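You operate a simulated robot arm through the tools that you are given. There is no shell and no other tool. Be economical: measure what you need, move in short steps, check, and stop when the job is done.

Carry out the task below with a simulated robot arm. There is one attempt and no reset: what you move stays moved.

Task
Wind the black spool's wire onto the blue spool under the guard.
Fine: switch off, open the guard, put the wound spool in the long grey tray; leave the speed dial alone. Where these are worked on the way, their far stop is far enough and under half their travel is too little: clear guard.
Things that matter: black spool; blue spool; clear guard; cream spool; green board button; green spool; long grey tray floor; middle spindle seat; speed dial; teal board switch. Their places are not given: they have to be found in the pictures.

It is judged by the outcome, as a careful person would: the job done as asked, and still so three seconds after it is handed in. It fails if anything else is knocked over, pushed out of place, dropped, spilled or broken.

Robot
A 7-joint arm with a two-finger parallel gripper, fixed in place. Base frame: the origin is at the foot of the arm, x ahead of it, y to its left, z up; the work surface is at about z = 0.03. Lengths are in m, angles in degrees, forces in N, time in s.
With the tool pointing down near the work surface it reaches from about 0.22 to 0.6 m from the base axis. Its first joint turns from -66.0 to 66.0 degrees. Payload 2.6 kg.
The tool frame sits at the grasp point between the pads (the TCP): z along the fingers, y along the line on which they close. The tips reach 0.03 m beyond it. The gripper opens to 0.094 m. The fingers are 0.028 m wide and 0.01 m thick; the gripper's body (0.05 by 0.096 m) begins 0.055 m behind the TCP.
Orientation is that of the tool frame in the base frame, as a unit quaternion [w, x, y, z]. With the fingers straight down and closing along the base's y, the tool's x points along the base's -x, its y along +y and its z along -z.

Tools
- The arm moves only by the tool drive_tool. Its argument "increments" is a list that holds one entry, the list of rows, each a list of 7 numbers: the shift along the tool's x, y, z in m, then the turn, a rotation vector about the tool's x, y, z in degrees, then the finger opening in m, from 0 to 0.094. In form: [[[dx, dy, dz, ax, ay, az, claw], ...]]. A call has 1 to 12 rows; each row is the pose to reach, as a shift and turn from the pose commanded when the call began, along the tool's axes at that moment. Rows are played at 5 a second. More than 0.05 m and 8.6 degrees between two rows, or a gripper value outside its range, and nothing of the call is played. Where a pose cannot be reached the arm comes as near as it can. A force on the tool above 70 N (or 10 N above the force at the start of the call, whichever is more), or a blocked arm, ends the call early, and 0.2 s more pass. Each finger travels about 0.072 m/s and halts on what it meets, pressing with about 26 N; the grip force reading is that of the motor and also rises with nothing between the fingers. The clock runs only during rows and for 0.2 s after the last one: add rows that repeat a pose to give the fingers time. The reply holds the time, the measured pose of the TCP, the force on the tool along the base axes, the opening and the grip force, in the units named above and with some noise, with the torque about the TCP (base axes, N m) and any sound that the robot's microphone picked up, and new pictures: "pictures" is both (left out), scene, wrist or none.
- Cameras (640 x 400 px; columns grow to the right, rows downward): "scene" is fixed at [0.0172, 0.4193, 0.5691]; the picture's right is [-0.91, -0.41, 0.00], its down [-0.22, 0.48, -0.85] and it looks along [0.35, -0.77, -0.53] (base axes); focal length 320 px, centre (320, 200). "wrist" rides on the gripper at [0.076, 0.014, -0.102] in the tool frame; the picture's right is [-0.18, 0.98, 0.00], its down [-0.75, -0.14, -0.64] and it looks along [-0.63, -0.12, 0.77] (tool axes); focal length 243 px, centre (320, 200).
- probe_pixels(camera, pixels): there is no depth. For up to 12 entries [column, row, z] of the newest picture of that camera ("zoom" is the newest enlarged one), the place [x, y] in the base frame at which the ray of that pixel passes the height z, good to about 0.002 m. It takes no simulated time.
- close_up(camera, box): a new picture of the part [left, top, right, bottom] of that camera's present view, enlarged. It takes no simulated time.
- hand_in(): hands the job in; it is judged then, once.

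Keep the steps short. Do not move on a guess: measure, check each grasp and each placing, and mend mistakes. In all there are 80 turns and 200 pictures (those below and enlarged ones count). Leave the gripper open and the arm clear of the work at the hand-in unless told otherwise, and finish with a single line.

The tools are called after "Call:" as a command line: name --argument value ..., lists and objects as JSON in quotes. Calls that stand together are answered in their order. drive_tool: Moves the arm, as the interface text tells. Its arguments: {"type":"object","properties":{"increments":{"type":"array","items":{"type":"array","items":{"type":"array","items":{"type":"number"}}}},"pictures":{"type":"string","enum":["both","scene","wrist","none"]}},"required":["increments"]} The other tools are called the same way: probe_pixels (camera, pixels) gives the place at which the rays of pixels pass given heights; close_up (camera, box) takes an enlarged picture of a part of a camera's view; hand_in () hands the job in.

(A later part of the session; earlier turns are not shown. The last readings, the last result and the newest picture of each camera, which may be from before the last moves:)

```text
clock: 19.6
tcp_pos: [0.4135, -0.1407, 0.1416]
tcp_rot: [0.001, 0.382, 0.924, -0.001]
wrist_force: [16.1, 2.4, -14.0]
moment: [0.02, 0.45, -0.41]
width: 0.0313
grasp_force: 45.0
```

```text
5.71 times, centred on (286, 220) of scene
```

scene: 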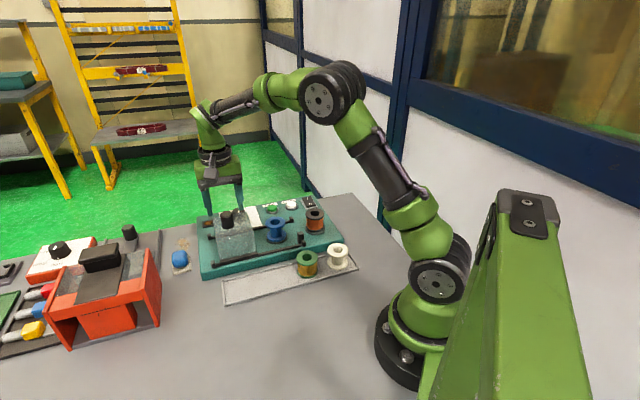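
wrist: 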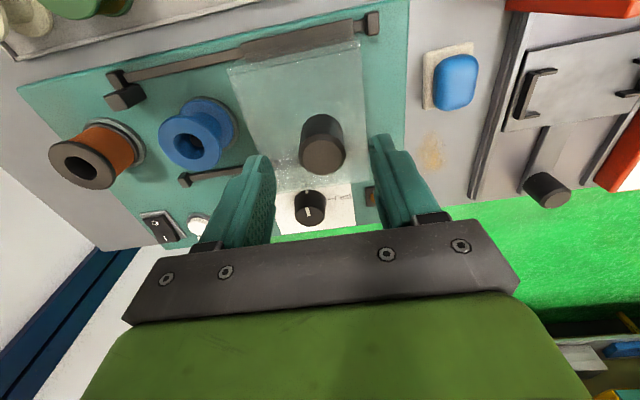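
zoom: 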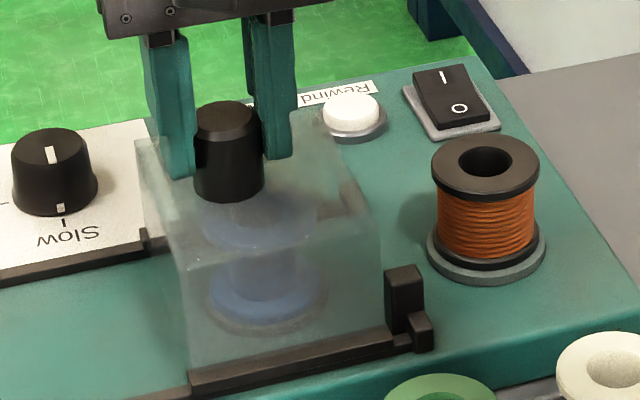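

Close to the stop; 13 N builds. Pushing 5 mm more.

Call:
drive_tool --increments '[[[0.001, -0.002, 0, 0, 0, 0, 0.02], [0.001, -0.004, 0, 0, 0, 0, 0.02], [0.001, -0.006, 0, 0, 0, 0, 0.02], [0.001, -0.006, 0, 0, 0, 0, 0.02]]]' --pictures "none"

Call:
close_up --camera "scene" --box '[230, 185, 342, 255]'

```text
clock: 20.6
tcp_pos: [0.4108, -0.1395, 0.1435]
tcp_rot: [0.006, 0.377, 0.926, 0.004]
wrist_force: [52.4, 13.9, -21.0]
moment: [-0.53, -0.47, -0.01]
width: 0.032
grasp_force: 45.1
```

```text
5.71 times, centred on (286, 220) of scene
```

zoom: 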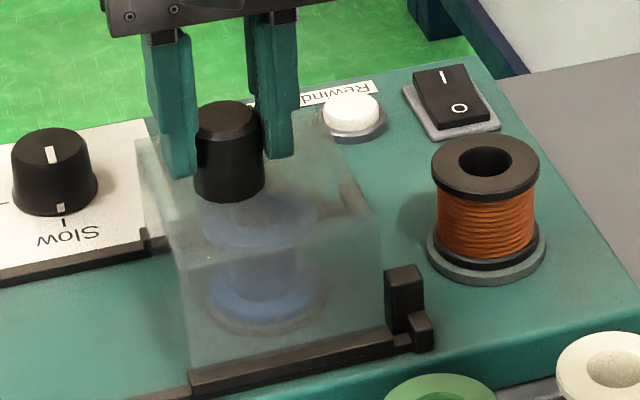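

It's at the far stop (48 N, no more motion). Easing off and opening, then rising.

Call:
drive_tool --increments '[[[0, 0.005, 0, 0, 0, 0, 0.02], [0, 0.005, 0, 0, 0, 0, 0.035], [0, 0.005, 0, 0, 0, 0, 0.055], [0, 0.005, 0, 0, 0, 0, 0.055], [0, 0.005, -0.04, 0, 0, 0, 0.055], [0, 0.005, -0.08, 0, 0, 0, 0.055], [0, 0.005, -0.08, 0, 0, 0, 0.055]]]' --pictures "both"

Call:
close_up --camera "scene" --box '[190, 185, 334, 275]'

Call:
close_up --camera "scene" --box '[254, 185, 334, 235]'

```text
clock: 22.2
tcp_pos: [0.4111, -0.1427, 0.2233]
tcp_rot: [0.0, 0.383, 0.924, 0.0]
wrist_force: [0.8, -0.6, -0.2]
moment: [0.0, 0.01, 0.02]
width: 0.055
grasp_force: 0.0
```

scene: 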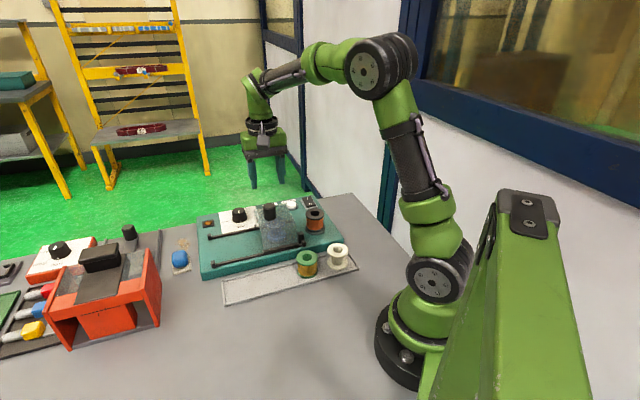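
wrist: 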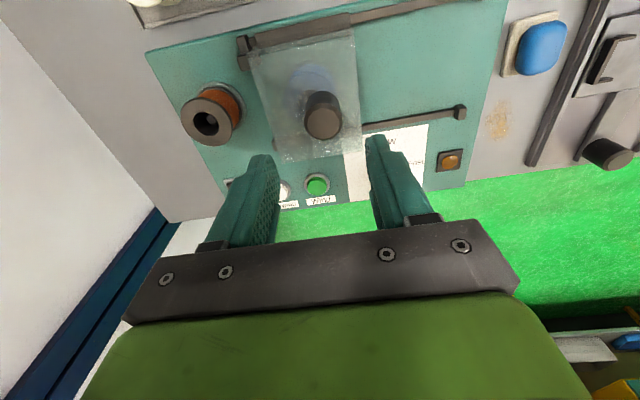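

```text
4.44 times, centred on (262, 230) of scene
```

zoom: 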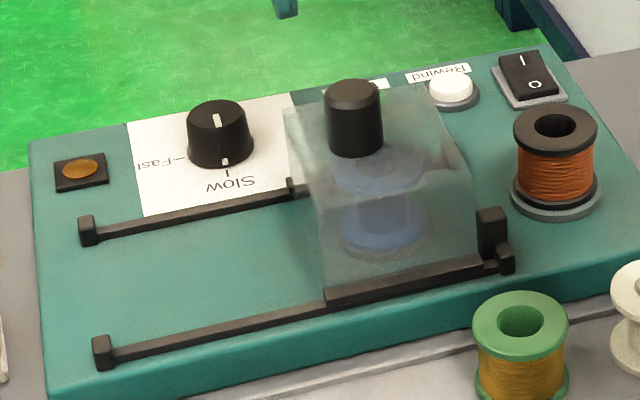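

```text
8.00 times, centred on (294, 210) of scene
```

zoom: 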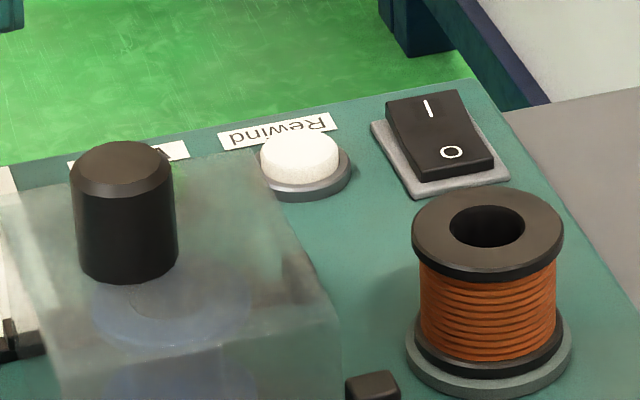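

Guard closed at the stop, dial still at Slow. Next: the switch. Closing the fingers and moving above the switch to inspect it closely.

Call:
drive_tool --increments '[[[-0.027, -0.036, 0, 0, 0, 0, 0.03], [-0.053, -0.072, 0, 0, 0, 0, 0.01], [-0.08, -0.108, 0.01, 0, 0, 0, 0], [-0.1, -0.1435, 0.03, 0, 0, 0, 0], [-0.1, -0.1435, 0.03, 0, 0, 0, 0]]]' --pictures "both"

Call:
close_up --camera "wrist" --box '[240, 80, 400, 180]'

```text
clock: 23.4
tcp_pos: [0.3788, -0.313, 0.1935]
tcp_rot: [0.0, 0.383, 0.924, 0.0]
wrist_force: [0.3, 1.1, 0.1]
moment: [-0.02, 0.0, 0.01]
width: 0.0002
grasp_force: 26.4
```

scene: 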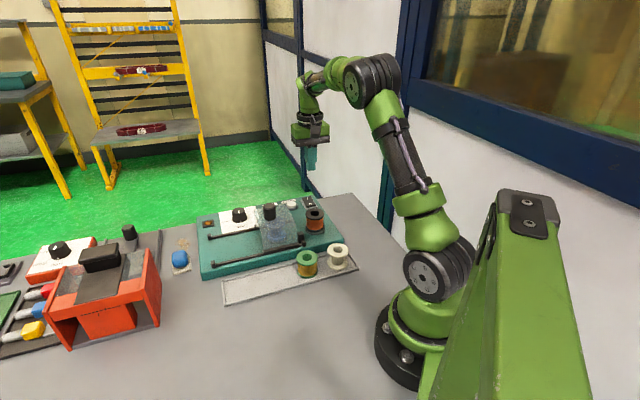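
wrist: 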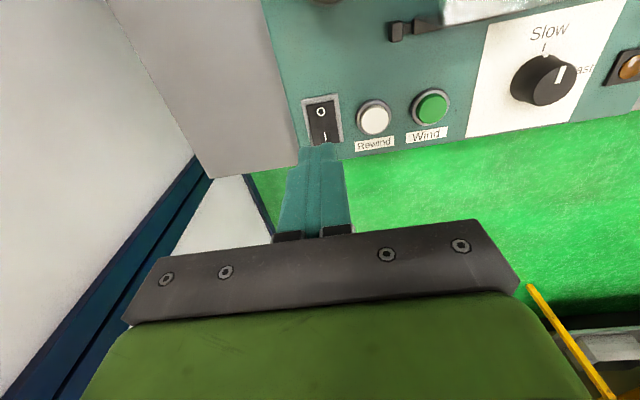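

```text
4.00 times, centred on (320, 130) of wrist
```

zoom: 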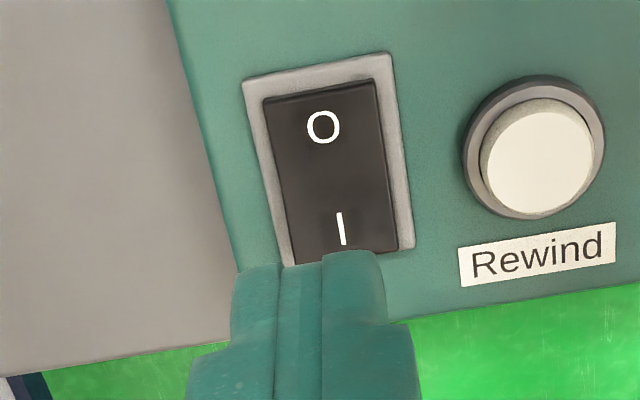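

Call:
close_up --camera "scene" --box '[292, 190, 332, 215]'

Call:
probe_pixels --camera "wrist" --pixels '[[320.8, 103.5, 0.045], [320.8, 103.5, 0.06], [325.5, 143, 0.045], [325.5, 143, 0.06], [320.5, 112, 0.05], [325, 136.5, 0.05], [431, 108, 0.05], [431, 108, 0.06], [374, 118, 0.05]]'

```text
16.00 times, centred on (312, 202) of scene
```

zoom: 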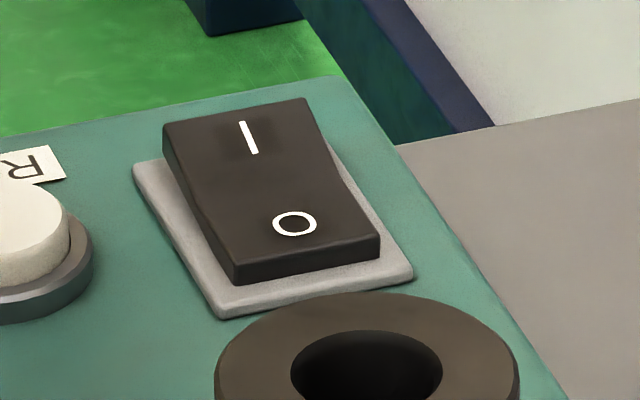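

```text
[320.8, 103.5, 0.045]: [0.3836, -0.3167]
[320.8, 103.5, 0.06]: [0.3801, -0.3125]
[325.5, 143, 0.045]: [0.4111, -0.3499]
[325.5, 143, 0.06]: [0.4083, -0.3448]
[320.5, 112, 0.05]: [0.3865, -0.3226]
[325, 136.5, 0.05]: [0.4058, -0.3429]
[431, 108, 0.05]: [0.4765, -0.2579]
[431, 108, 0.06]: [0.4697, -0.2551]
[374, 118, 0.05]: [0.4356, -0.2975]
```

Call:
probe_pixels --camera "scene" --pixels '[[307.5, 198.1, 0.045], [307.5, 198.1, 0.055], [310.4, 203.5, 0.045], [310.4, 203.5, 0.055], [272.1, 207.8, 0.045], [272.1, 207.8, 0.055], [291.3, 204.2, 0.045], [291.3, 204.2, 0.055]]'

```text
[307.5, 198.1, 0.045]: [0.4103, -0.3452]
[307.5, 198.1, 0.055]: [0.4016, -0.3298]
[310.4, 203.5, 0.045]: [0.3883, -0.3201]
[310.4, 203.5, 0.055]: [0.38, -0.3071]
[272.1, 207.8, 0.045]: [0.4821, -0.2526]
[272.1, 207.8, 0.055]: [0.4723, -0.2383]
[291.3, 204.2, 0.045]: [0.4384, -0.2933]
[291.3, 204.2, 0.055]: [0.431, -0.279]
```

The switch is off: "O" end pressed, "I" end raised, at ≈(0.408,-0.343). Moving over the I end and down to just above it.

Call:
drive_tool --increments '[[[-0.022, 0, 0.02, 0, 0, 0, 0], [-0.0433, -0.0006, 0.04, 0, 0, 0, 0], [-0.0433, -0.0006, 0.075, 0, 0, 0, 0], [-0.0433, -0.0006, 0.1, 0, 0, 0, 0], [-0.0433, -0.0006, 0.1, 0, 0, 0, 0]]]' --pictures "wrist"

Call:
close_up --camera "scene" --box '[272, 170, 352, 220]'

Call:
close_up --camera "wrist" --box '[240, 80, 400, 180]'

```text
clock: 24.6
tcp_pos: [0.4096, -0.3441, 0.0929]
tcp_rot: [0.0, 0.383, 0.924, -0.001]
wrist_force: [0.4, 0.2, 0.0]
moment: [0.0, 0.04, -0.01]
width: 0.0
grasp_force: 26.3
```

wrist: 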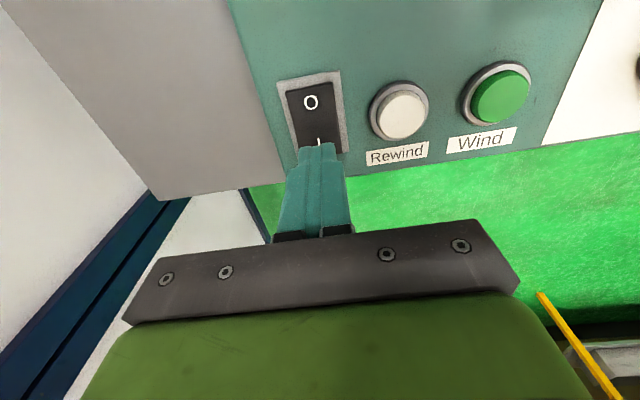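

```text
8.00 times, centred on (312, 195) of scene
```

zoom: 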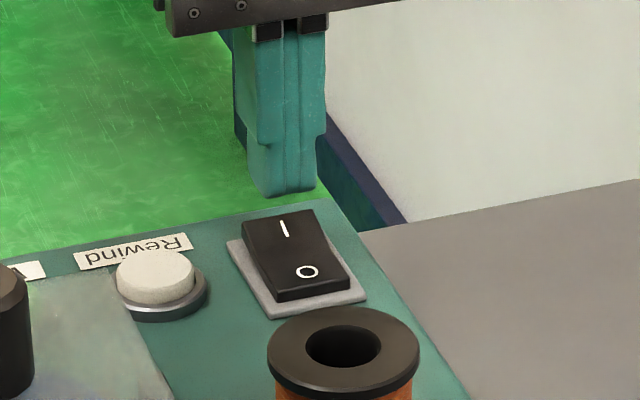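

```text
4.00 times, centred on (320, 130) of wrist
```

zoom: 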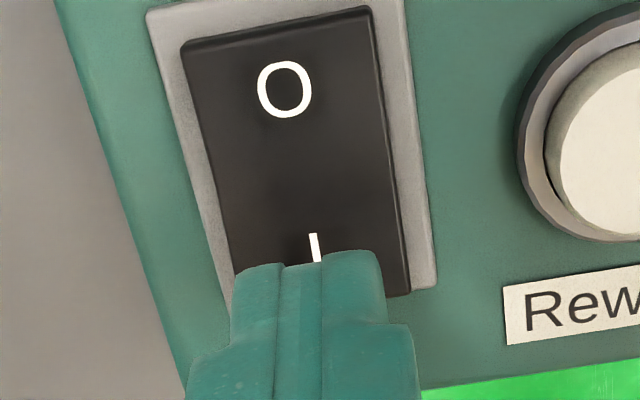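

Positioned over the I end. Pressing down slowly.

Call:
drive_tool --increments '[[[0, 0.002, 0.008, 0, 0, 0, 0], [0, 0.002, 0.012, 0, 0, 0, 0], [0, 0.002, 0.014, 0, 0, 0, 0], [0, 0.002, 0.016, 0, 0, 0, 0], [0, 0.002, 0.018, 0, 0, 0, 0]]]' --pictures "none"

Call:
close_up --camera "scene" --box '[272, 170, 352, 220]'

```text
clock: 25.8
tcp_pos: [0.4107, -0.3424, 0.0744]
tcp_rot: [0.001, 0.383, 0.924, -0.001]
wrist_force: [2.4, -1.3, 1.8]
moment: [-0.01, -0.05, 0.04]
width: 0.0
grasp_force: 26.1
```

```text
8.00 times, centred on (312, 195) of scene
```

zoom: 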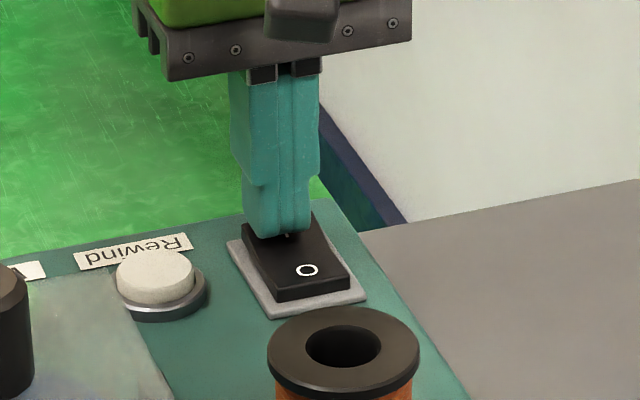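

Just touching (tip z≈0.044). Pressing further in 1.5 mm steps.

Call:
drive_tool --increments '[[[0, 0, 0.0015, 0, 0, 0, 0], [0, 0, 0.003, 0, 0, 0, 0], [0, 0, 0.0045, 0, 0, 0, 0], [0, 0, 0.006, 0, 0, 0, 0], [0, 0, 0.0075, 0, 0, 0, 0]]]' --pictures "none"

Call:
close_up --camera "scene" --box '[272, 170, 352, 220]'

```text
clock: 27.0
tcp_pos: [0.4128, -0.3432, 0.0734]
tcp_rot: [0.006, 0.383, 0.924, -0.002]
wrist_force: [-12.1, 7.6, 50.5]
moment: [0.71, 0.86, -0.02]
width: 0.0
grasp_force: 25.8
```

```text
8.00 times, centred on (312, 195) of scene
```

zoom: 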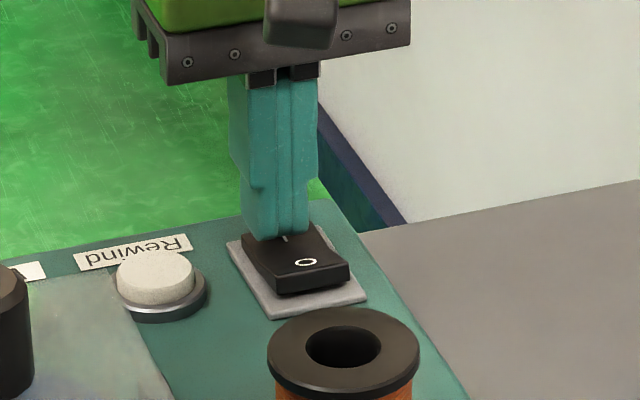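

The O end has come up: it toggled. Lifting to check the switch and lamp.

Call:
drive_tool --increments '[[[0, 0, -0.02, 0, 0, 0, 0], [0, 0, -0.05, 0, 0, 0, 0], [0, 0, -0.08, 0, 0, 0, 0], [0, 0, -0.08, 0, 0, 0, 0]]]' --pictures "wrist"

Call:
close_up --camera "scene" --box '[190, 185, 334, 275]'

Call:
close_up --camera "scene" --box '[292, 190, 332, 215]'

```text
clock: 28.0
tcp_pos: [0.4118, -0.3428, 0.1474]
tcp_rot: [0.0, 0.384, 0.923, 0.0]
wrist_force: [0.7, 0.0, -0.3]
moment: [0.0, -0.03, -0.01]
width: 0.0001
grasp_force: 26.6
```

wrist: 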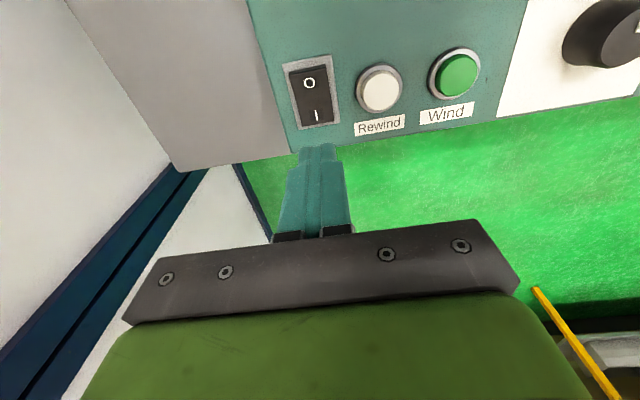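

```text
4.44 times, centred on (262, 230) of scene
```

zoom: 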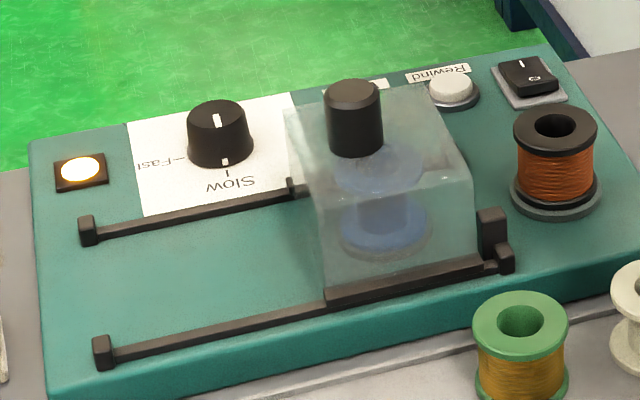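

```text
16.00 times, centred on (312, 202) of scene
```

zoom: 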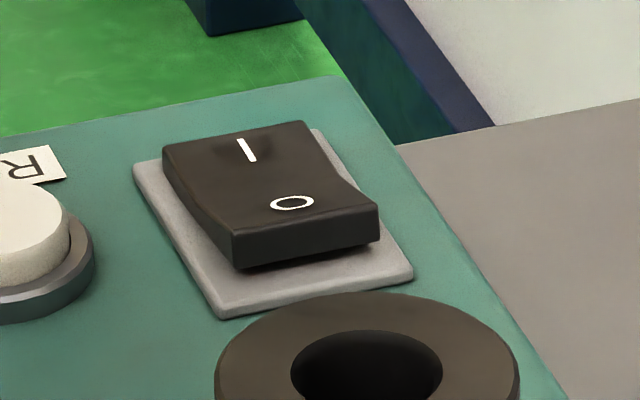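

Lamp lit: power on. Now locating the green Wind button.

Call:
probe_pixels --camera "wrist" --pixels '[[459, 74, 0.043], [459, 74, 0.05], [380, 88, 0.045]]'

```text
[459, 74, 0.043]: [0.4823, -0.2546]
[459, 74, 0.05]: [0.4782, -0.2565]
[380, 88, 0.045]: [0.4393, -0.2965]
```

Target (0.481,-0.256). Moving above it, tip to z≈0.062.

Call:
drive_tool --increments '[[[0.004, 0.037, 0, 0, 0, 0, 0], [0.008, 0.074, 0, 0, 0, 0, 0], [0.0124, 0.1103, 0, 0, 0, 0, 0], [0.0124, 0.1103, 0.03, 0, 0, 0, 0], [0.0124, 0.1103, 0.055, 0, 0, 0, 0], [0.0124, 0.1103, 0.055, 0, 0, 0, 0]]]' --pictures "wrist"

Call:
close_up --camera "wrist" --box '[240, 80, 400, 180]'

Call:
close_up --camera "scene" --box '[232, 175, 312, 225]'

```text
clock: 29.4
tcp_pos: [0.4795, -0.2556, 0.0907]
tcp_rot: [0.0, 0.382, 0.924, 0.0]
wrist_force: [0.1, 0.1, 0.8]
moment: [0.0, 0.03, -0.01]
width: 0.0
grasp_force: 25.6
```

wrist: 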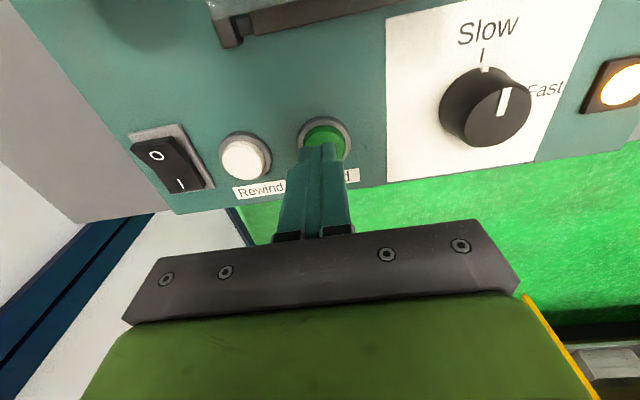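

```text
4.00 times, centred on (320, 130) of wrist
```

zoom: 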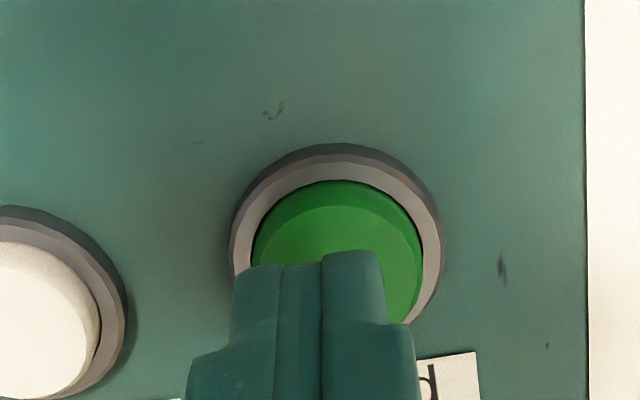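

```text
8.00 times, centred on (272, 200) of scene
```

zoom: 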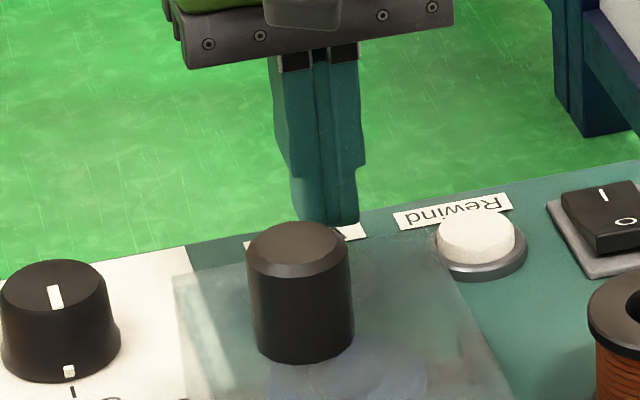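

Call:
probe_pixels --camera "wrist" --pixels '[[324, 144, 0.045], [324, 144, 0.05]]'

```text
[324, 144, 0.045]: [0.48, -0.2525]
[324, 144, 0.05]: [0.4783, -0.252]
```

Tiny correction (+1, +2 mm) and pressing Wind, stopping on force.

Call:
drive_tool --increments '[[[0.001, 0.002, 0.007, 0, 0, 0, 0], [0.001, 0.002, 0.011, 0, 0, 0, 0], [0.001, 0.002, 0.014, 0, 0, 0, 0], [0.001, 0.002, 0.016, 0, 0, 0, 0], [0.001, 0.002, 0.018, 0, 0, 0, 0]]]' --pictures "wrist"

Call:
close_up --camera "scene" --box '[190, 185, 334, 275]'

```text
clock: 30.6
tcp_pos: [0.4817, -0.2546, 0.0745]
tcp_rot: [0.0, 0.382, 0.924, 0.0]
wrist_force: [-0.5, 0.6, 0.4]
moment: [0.01, 0.02, 0.01]
width: 0.0002
grasp_force: 26.4
```

wrist: 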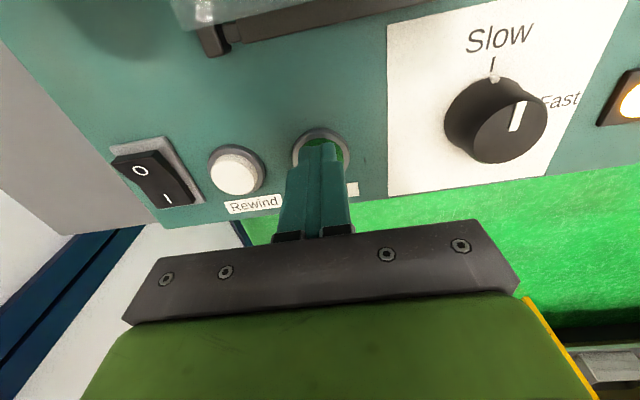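

```text
4.44 times, centred on (262, 230) of scene
```

zoom: 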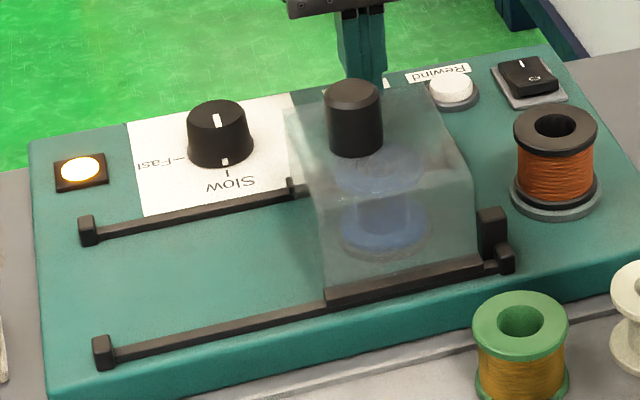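

No contact yet. Pressing further in 1.5 mm steps.

Call:
drive_tool --increments '[[[0, 0, 0.0015, 0, 0, 0, 0], [0, 0, 0.003, 0, 0, 0, 0], [0, 0, 0.0045, 0, 0, 0, 0], [0, 0, 0.006, 0, 0, 0, 0]]]' --pictures "none"

Call:
close_up --camera "scene" --box '[190, 185, 334, 275]'

```text
clock: 31.6
tcp_pos: [0.4809, -0.2537, 0.0696]
tcp_rot: [0.001, 0.382, 0.924, -0.001]
wrist_force: [1.0, -1.8, 4.7]
moment: [-0.04, -0.05, 0.0]
width: 0.0
grasp_force: 26.3
heard: click
```

```text
4.44 times, centred on (262, 230) of scene
```

zoom: 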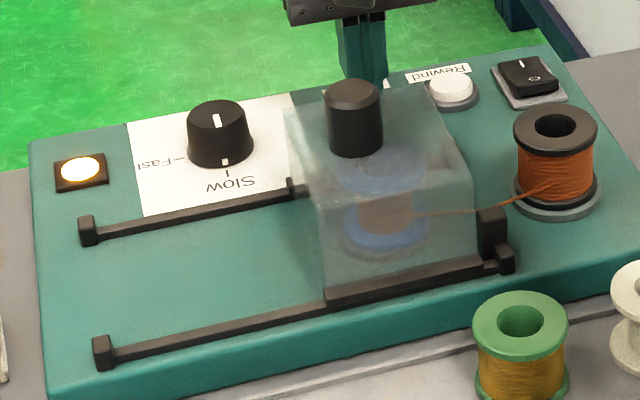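

A click, and wire is running across. Rising clear and watching whether it continues.

Call:
drive_tool --increments '[[[0, 0, -0.03, 0, 0, 0, 0], [0, 0, -0.07, 0, 0, 0, 0], [0, 0, -0.1, 0, 0, 0, 0], [0, 0, -0.1, 0, 0, 0, 0], [0, 0, -0.1, 0, 0, 0, 0], [0, 0, -0.1, 0, 0, 0, 0]]]' --pictures "none"

Call:
close_up --camera "scene" --box '[238, 190, 334, 250]'

```text
clock: 33.0
tcp_pos: [0.4793, -0.2517, 0.1667]
tcp_rot: [0.0, 0.382, 0.924, 0.0]
wrist_force: [0.7, -0.4, 0.9]
moment: [0.0, -0.03, 0.01]
width: 0.0003
grasp_force: 25.8
```

```text
6.67 times, centred on (286, 220) of scene
```

zoom: 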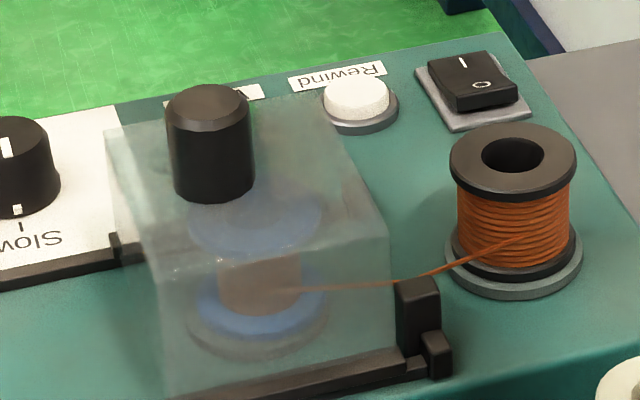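

Still running. Waiting while hovering.

Call:
drive_tool --increments '[[[0, 0, -0.01, 0, 0, 0, 0], [0, 0, -0.01, 0, 0, 0, 0], [0, 0, -0.01, 0, 0, 0, 0], [0, 0, -0.01, 0, 0, 0, 0], [0, 0, -0.01, 0, 0, 0, 0], [0, 0, -0.01, 0, 0, 0, 0], [0, 0, -0.01, 0, 0, 0, 0], [0, 0, -0.01, 0, 0, 0, 0], [0, 0, -0.01, 0, 0, 0, 0], [0, 0, -0.01, 0, 0, 0, 0], [0, 0, -0.01, 0, 0, 0, 0], [0, 0, -0.01, 0, 0, 0, 0]]]' --pictures "none"

Call:
close_up --camera "scene" --box '[238, 190, 334, 250]'

```text
clock: 35.6
tcp_pos: [0.4806, -0.2532, 0.1787]
tcp_rot: [0.0, 0.383, 0.924, 0.0]
wrist_force: [0.6, -0.3, -0.2]
moment: [-0.01, -0.02, -0.01]
width: 0.0
grasp_force: 26.5
```

```text
6.67 times, centred on (286, 220) of scene
```

zoom: 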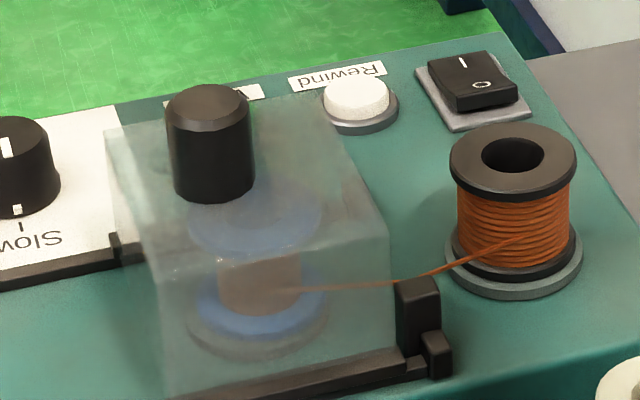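

The two pictures are identical: it stopped at release, so the button must be held. Going back down to press and hold.

Call:
drive_tool --increments '[[[0, 0, 0.03, 0, 0, 0, 0], [0, 0, 0.06, 0, 0, 0, 0], [0, 0, 0.09, 0, 0, 0, 0], [0, 0, 0.104, 0, 0, 0, 0], [0, 0, 0.108, 0, 0, 0, 0], [0, 0, 0.111, 0, 0, 0, 0], [0, 0, 0.111, 0, 0, 0, 0], [0, 0, 0.111, 0, 0, 0, 0], [0, 0, 0.111, 0, 0, 0, 0], [0, 0, 0.111, 0, 0, 0, 0], [0, 0, 0.111, 0, 0, 0, 0], [0, 0, 0.111, 0, 0, 0, 0]]]' --pictures "none"

Call:
close_up --camera "scene" --box '[238, 190, 334, 250]'

```text
clock: 38.2
tcp_pos: [0.4809, -0.2542, 0.0677]
tcp_rot: [0.0, 0.383, 0.924, 0.0]
wrist_force: [-0.6, -2.9, 13.9]
moment: [-0.12, 0.01, -0.06]
width: 0.0002
grasp_force: 26.3
heard: click
```

```text
6.67 times, centred on (286, 220) of scene
```

zoom: 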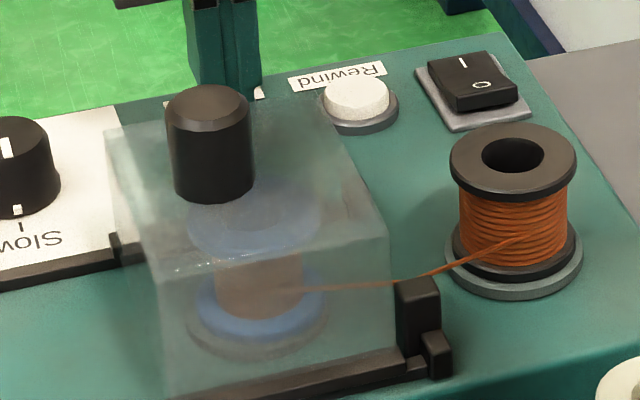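

It is progressing (the black spool is slimmer). Holding on.

Call:
drive_tool --increments '[[[0, 0, 0, 0, 0, 0, 0], [0, 0, 0, 0, 0, 0, 0], [0, 0, 0, 0, 0, 0, 0], [0, 0, 0, 0, 0, 0, 0], [0, 0, 0, 0, 0, 0, 0], [0, 0, 0, 0, 0, 0, 0], [0, 0, 0, 0, 0, 0, 0], [0, 0, 0, 0, 0, 0, 0], [0, 0, 0, 0, 0, 0, 0], [0, 0, 0, 0, 0, 0, 0], [0, 0, 0, 0, 0, 0, 0], [0, 0, 0, 0, 0, 0, 0]]]' --pictures "none"

Call:
drive_tool --increments '[[[0, 0, 0, 0, 0, 0, 0], [0, 0, 0, 0, 0, 0, 0], [0, 0, 0, 0, 0, 0, 0], [0, 0, 0, 0, 0, 0, 0], [0, 0, 0, 0, 0, 0, 0], [0, 0, 0, 0, 0, 0, 0], [0, 0, 0, 0, 0, 0, 0], [0, 0, 0, 0, 0, 0, 0], [0, 0, 0, 0, 0, 0, 0], [0, 0, 0, 0, 0, 0, 0], [0, 0, 0, 0, 0, 0, 0], [0, 0, 0, 0, 0, 0, 0]]]' --pictures "none"

Call:
close_up --camera "scene" --box '[238, 190, 334, 250]'

```text
clock: 40.8
tcp_pos: [0.481, -0.2535, 0.0661]
tcp_rot: [0.0, 0.383, 0.924, 0.001]
wrist_force: [3.0, -4.1, 15.4]
moment: [-0.18, -0.11, 0.02]
width: 0.0002
grasp_force: 26.1
```

```text
clock: 43.4
tcp_pos: [0.481, -0.2539, 0.066]
tcp_rot: [0.0, 0.383, 0.924, 0.0]
wrist_force: [-0.7, -1.9, 15.9]
moment: [-0.09, -0.02, 0.0]
width: 0.0001
grasp_force: 25.9
```

```text
6.67 times, centred on (286, 220) of scene
```

zoom: 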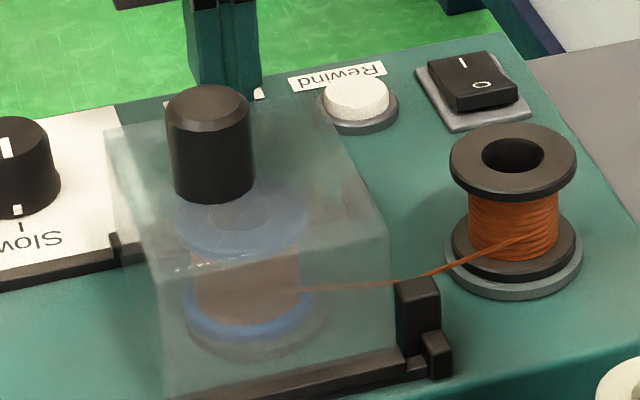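

Winding is going well. Holding longer.

Call:
drive_tool --increments '[[[0, 0, 0, 0, 0, 0, 0], [0, 0, 0, 0, 0, 0, 0], [0, 0, 0, 0, 0, 0, 0], [0, 0, 0, 0, 0, 0, 0], [0, 0, 0, 0, 0, 0, 0], [0, 0, 0, 0, 0, 0, 0], [0, 0, 0, 0, 0, 0, 0], [0, 0, 0, 0, 0, 0, 0], [0, 0, 0, 0, 0, 0, 0], [0, 0, 0, 0, 0, 0, 0], [0, 0, 0, 0, 0, 0, 0], [0, 0, 0, 0, 0, 0, 0]]]' --pictures "none"

Call:
drive_tool --increments '[[[0, 0, 0, 0, 0, 0, 0], [0, 0, 0, 0, 0, 0, 0], [0, 0, 0, 0, 0, 0, 0], [0, 0, 0, 0, 0, 0, 0], [0, 0, 0, 0, 0, 0, 0], [0, 0, 0, 0, 0, 0, 0], [0, 0, 0, 0, 0, 0, 0], [0, 0, 0, 0, 0, 0, 0], [0, 0, 0, 0, 0, 0, 0], [0, 0, 0, 0, 0, 0, 0], [0, 0, 0, 0, 0, 0, 0], [0, 0, 0, 0, 0, 0, 0]]]' --pictures "none"

Call:
close_up --camera "scene" --box '[238, 190, 334, 250]'

```text
clock: 46.0
tcp_pos: [0.4798, -0.2534, 0.0665]
tcp_rot: [0.0, 0.382, 0.924, 0.0]
wrist_force: [-1.5, 1.4, 16.5]
moment: [0.0, 0.02, 0.0]
width: 0.0
grasp_force: 26.1
```

```text
clock: 48.6
tcp_pos: [0.4815, -0.2539, 0.0671]
tcp_rot: [0.0, 0.383, 0.924, 0.001]
wrist_force: [-1.2, 1.0, 15.5]
moment: [0.04, 0.01, -0.04]
width: 0.0001
grasp_force: 26.4
```

```text
6.67 times, centred on (286, 220) of scene
```

zoom: 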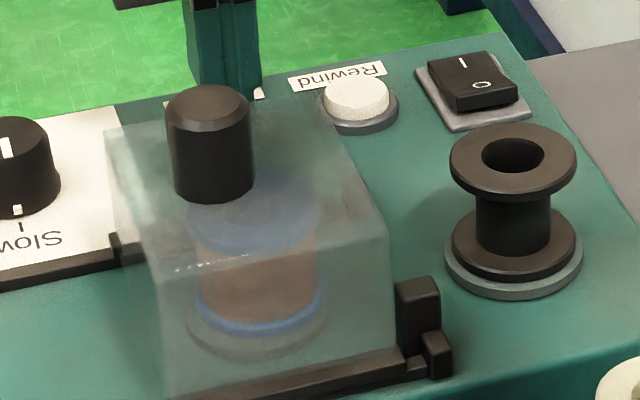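

Black spool is empty and the wire has run out onto blue. Releasing the button and moving to above the O end of the switch.

Call:
drive_tool --increments '[[[0, 0, -0.04, 0, 0, 0, 0], [0, 0, -0.08, 0, 0, 0, 0], [0.005, -0.03, -0.08, 0, 0, 0, 0], [0.01, -0.06, -0.08, 0, 0, 0, 0], [0.015, -0.09, -0.08, 0, 0, 0, 0], [0.0204, -0.114, -0.06, 0, 0, 0, 0], [0.0204, -0.114, -0.03, 0, 0, 0, 0], [0.0204, -0.114, -0.03, 0, 0, 0, 0]]]' --pictures "wrist"

Call:
close_up --camera "wrist" --box '[240, 80, 400, 180]'

Call:
close_up --camera "scene" --box '[272, 170, 352, 220]'

```text
clock: 50.4
tcp_pos: [0.3845, -0.3194, 0.0972]
tcp_rot: [0.0, 0.383, 0.924, 0.0]
wrist_force: [0.4, -0.1, -0.1]
moment: [-0.01, 0.0, -0.04]
width: 0.0
grasp_force: 25.9
```

wrist: 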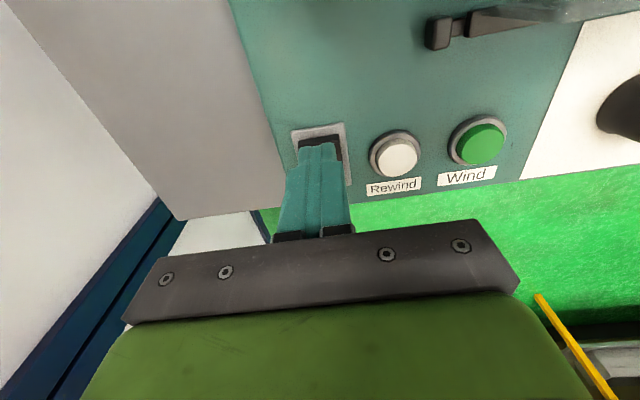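

```text
4.00 times, centred on (320, 130) of wrist
```

zoom: 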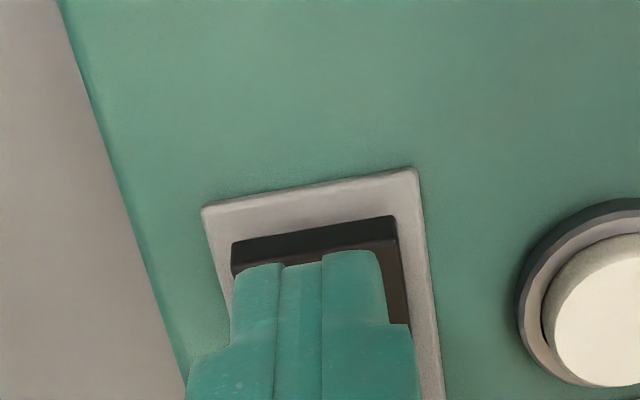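

```text
8.00 times, centred on (312, 195) of scene
```

zoom: 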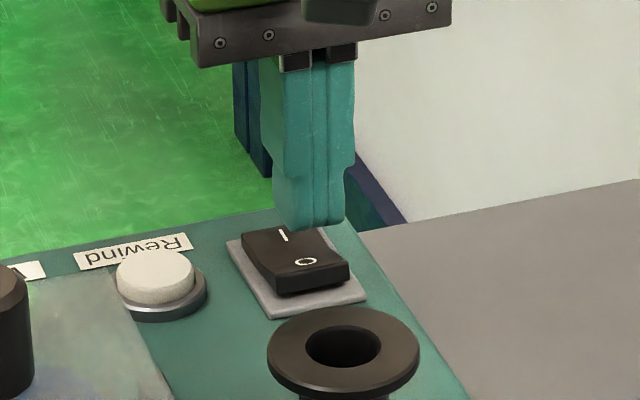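

Over the O end; shifting 4 mm outwards for leverage and pressing down.

Call:
drive_tool --increments '[[[0.004, 0.001, 0.01, 0, 0, 0, 0], [0.004, 0.001, 0.015, 0, 0, 0, 0], [0.004, 0.001, 0.018, 0, 0, 0, 0], [0.004, 0.001, 0.02, 0, 0, 0, 0], [0.004, 0.001, 0.022, 0, 0, 0, 0], [0.004, 0.001, 0.024, 0, 0, 0, 0]]]' --pictures "none"

Call:
close_up --camera "scene" --box '[272, 170, 352, 220]'

```text
clock: 51.8
tcp_pos: [0.3834, -0.3148, 0.0733]
tcp_rot: [0.0, 0.383, 0.924, 0.0]
wrist_force: [-0.3, -0.3, 0.2]
moment: [0.01, -0.02, 0.03]
width: 0.0
grasp_force: 25.8
```

```text
8.00 times, centred on (312, 195) of scene
```

zoom: 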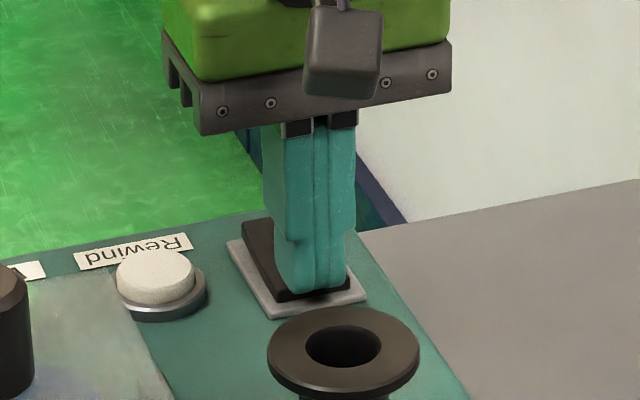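

It appears to have snapped over. Lifting to verify the switch and lamp.

Call:
drive_tool --increments '[[[0, 0, -0.04, 0, 0, 0, 0], [0, 0, -0.08, 0, 0, 0, 0], [0, 0, -0.12, 0, 0, 0, 0], [0, 0, -0.12, 0, 0, 0, 0]]]' --pictures "none"

Call:
close_up --camera "scene" --box '[190, 185, 334, 275]'

Call:
close_up --camera "scene" --box '[292, 190, 332, 215]'

```text
clock: 52.8
tcp_pos: [0.3832, -0.3165, 0.192]
tcp_rot: [0.0, 0.383, 0.924, 0.0]
wrist_force: [0.0, 0.2, 0.4]
moment: [-0.01, -0.02, 0.0]
width: 0.0
grasp_force: 25.6
```

```text
4.44 times, centred on (262, 230) of scene
```

zoom: 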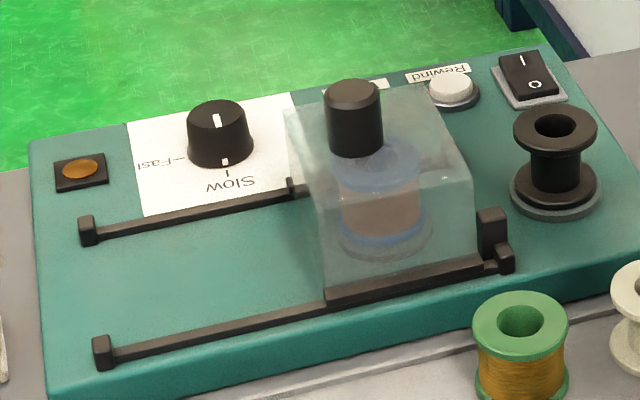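

```text
16.00 times, centred on (312, 202) of scene
```

zoom: 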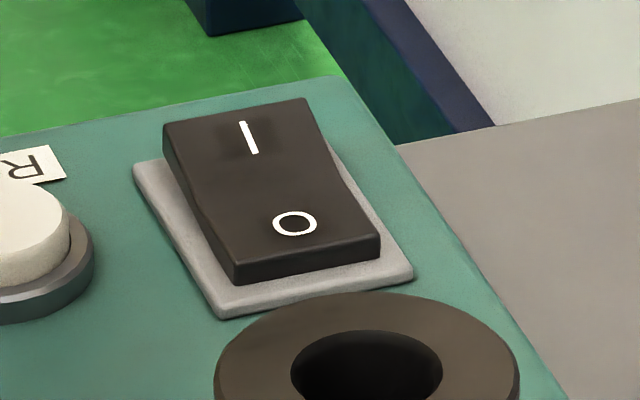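

Off, lamp dark. Returning to above the guard knob at ≈(0.411,-0.141), fingers opened to 0.06.

Call:
drive_tool --increments '[[[0.026, 0.036, 0, 0, 0, 0, 0.02], [0.052, 0.072, 0, 0, 0, 0, 0.04], [0.078, 0.108, 0, 0, 0, 0, 0.06], [0.1044, 0.1437, 0, 0, 0, 0, 0.06], [0.1044, 0.1437, 0.02, 0, 0, 0, 0.06], [0.1044, 0.1437, 0.02, 0, 0, 0, 0.06]]]' --pictures "wrist"

Call:
close_up --camera "wrist" --box '[240, 80, 400, 180]'

```text
clock: 54.2
tcp_pos: [0.4131, -0.1395, 0.1718]
tcp_rot: [0.0, 0.383, 0.924, 0.0]
wrist_force: [0.5, -0.1, -0.3]
moment: [-0.01, -0.02, -0.02]
width: 0.0598
grasp_force: 0.0
```

wrist: 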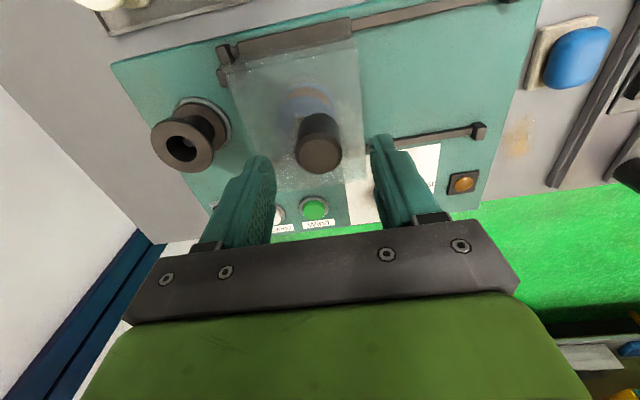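

```text
4.00 times, centred on (320, 130) of wrist
```

zoom: 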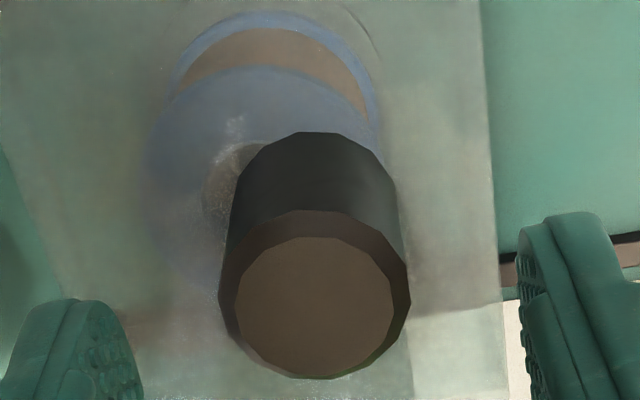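

Call:
probe_pixels --camera "zoom" --pixels '[[315, 305, 0.135], [220, 300, 0.135], [411, 290, 0.135]]'

```text
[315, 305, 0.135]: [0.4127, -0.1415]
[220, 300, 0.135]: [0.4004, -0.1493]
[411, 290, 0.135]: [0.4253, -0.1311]
```

Aligned within 1.5 mm. Descending and gripping the knob.

Call:
drive_tool --increments '[[[-0.001, -0.0005, 0.015, 0, 0, 0, 0.06], [-0.001, -0.0005, 0.03, 0, 0, 0, 0.06], [-0.001, -0.0005, 0.03, 0, 0, 0, 0.045], [-0.001, -0.0005, 0.03, 0, 0, 0, 0.03], [-0.001, -0.0005, 0.03, 0, 0, 0, 0.02], [-0.001, -0.0005, 0.03, 0, 0, 0, 0.02]]]' --pictures "none"

```text
clock: 55.6
tcp_pos: [0.413, -0.142, 0.1432]
tcp_rot: [0.0, 0.383, 0.924, 0.0]
wrist_force: [-0.6, -0.2, -2.5]
moment: [0.07, -0.66, -0.04]
width: 0.0317
grasp_force: 44.4
```

Gripped. Sliding the guard back open with the slight rail slope allowed for.

Call:
drive_tool --increments '[[[0, 0.013, 0, 0, 0, 0, 0.02], [-0.001, 0.026, 0, 0, 0, 0, 0.02], [-0.001, 0.039, 0, 0, 0, 0, 0.02], [-0.0015, 0.052, 0, 0, 0, 0, 0.02], [-0.002, 0.065, 0, 0, 0, 0, 0.02], [-0.0025, 0.078, 0, 0, 0, 0, 0.02], [-0.003, 0.091, 0, 0, 0, 0, 0.02], [-0.003, 0.104, 0, 0, 0, 0, 0.02], [-0.003, 0.104, 0, 0, 0, 0, 0.02]]]' --pictures "none"

Call:
close_up --camera "scene" --box '[190, 185, 334, 275]'

```text
clock: 57.6
tcp_pos: [0.4868, -0.0685, 0.1417]
tcp_rot: [-0.004, 0.384, 0.923, 0.002]
wrist_force: [-17.7, 19.9, 6.9]
moment: [0.08, 0.56, 0.04]
width: 0.0315
grasp_force: 44.8
```

```text
4.44 times, centred on (262, 230) of scene
```

zoom: 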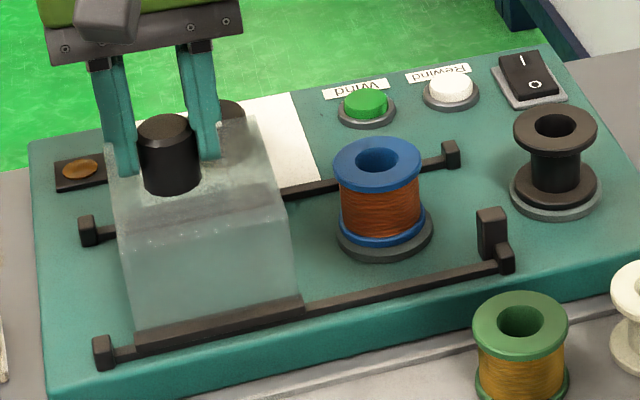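

Nearly fully open. Continuing to the far stop.

Call:
drive_tool --increments '[[[0.002, 0.005, 0, 0, 0, 0, 0.02], [0.002, 0.01, 0, 0, 0, 0, 0.02], [0.002, 0.014, 0, 0, 0, 0, 0.02], [0.002, 0.014, 0, 0, 0, 0, 0.02]]]' --pictures "none"

Call:
close_up --camera "scene" --box '[190, 185, 334, 275]'

```text
clock: 58.5
tcp_pos: [0.49, -0.0681, 0.141]
tcp_rot: [-0.008, 0.392, 0.92, -0.007]
wrist_force: [-8.7, -1.3, 1.1]
moment: [0.12, -1.15, 0.04]
width: 0.032
grasp_force: 44.7
stopped in row 4: the force on the tool passed its limit at 71 N (the readings are from after the stop); the commanded pose is now the measured one
```

```text
4.44 times, centred on (262, 230) of scene
```

zoom: 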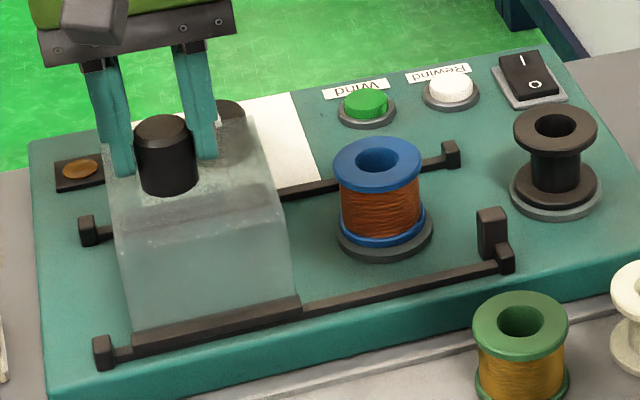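

It's at the open stop (limit tripped, as at the start position). Opening the fingers, rising, and restoring the upright orientation.

Call:
drive_tool --increments '[[[0, 0, 0, 0, 0, 0, 0.035], [0, 0, 0, 0, 0, 0, 0.055], [0, 0, 0, 0, 0, 0, 0.06], [0, 0, -0.03, -1.09, -0.54, -1.16, 0.06], [0, 0, -0.07, -1.09, -0.54, -1.16, 0.06], [0, 0, -0.07, -1.09, -0.54, -1.16, 0.06]]]' --pictures "none"

Call:
close_up --camera "scene" --box '[190, 185, 334, 275]'

```text
clock: 59.9
tcp_pos: [0.4902, -0.0678, 0.2119]
tcp_rot: [0.0, 0.383, 0.924, -0.001]
wrist_force: [-0.1, 0.3, 0.0]
moment: [0.02, 0.0, 0.02]
width: 0.06
grasp_force: 0.1
```

```text
4.44 times, centred on (262, 230) of scene
```

zoom: 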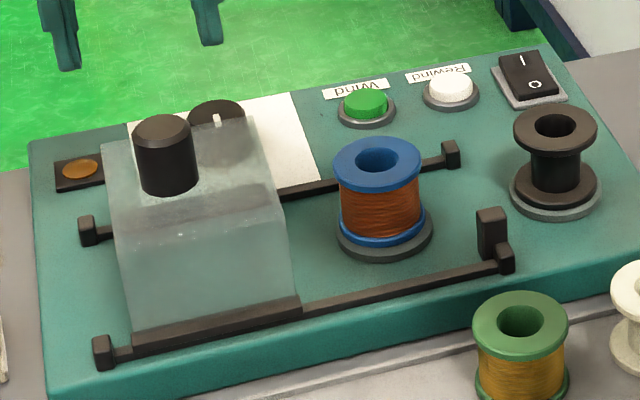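

Guard open. Moving over the wound blue spool with opening 0.068.

Call:
drive_tool --increments '[[[0.001, -0.04, 0, 0, 0, 0, 0.068], [0.0025, -0.08, 0, 0, 0, 0, 0.068], [0.0042, -0.1177, 0, 0, 0, 0, 0.068], [0.0042, -0.1177, 0.04, 0, 0, 0, 0.068], [0.0042, -0.1177, 0.06, 0, 0, 0, 0.068], [0.0042, -0.1177, 0.06, 0, 0, 0, 0.068]]]' --pictures "wrist"

Call:
close_up --camera "wrist" --box '[240, 80, 400, 180]'

Call:
close_up --camera "scene" --box '[236, 185, 316, 245]'

```text
clock: 61.3
tcp_pos: [0.4051, -0.1484, 0.151]
tcp_rot: [0.001, 0.383, 0.924, -0.001]
wrist_force: [0.7, -0.1, 0.5]
moment: [-0.03, -0.01, 0.02]
width: 0.0679
grasp_force: 0.1
```

wrist: 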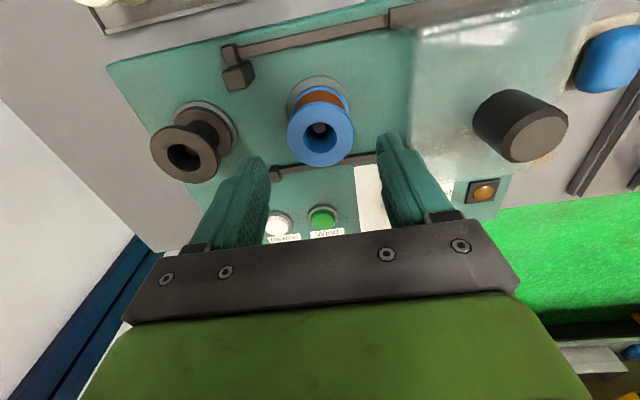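

```text
4.00 times, centred on (320, 130) of wrist
```

zoom: 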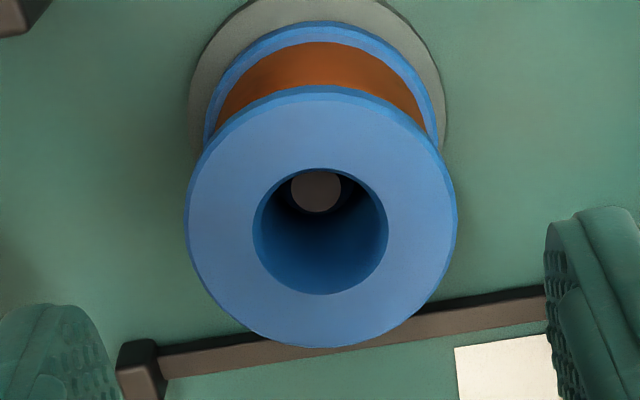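

```text
6.67 times, centred on (276, 215) of scene
```

zoom: 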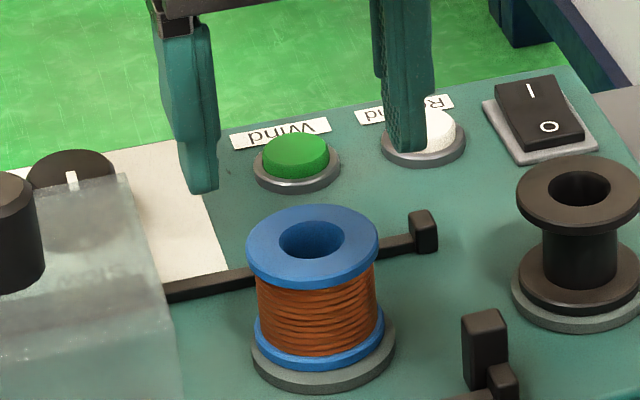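

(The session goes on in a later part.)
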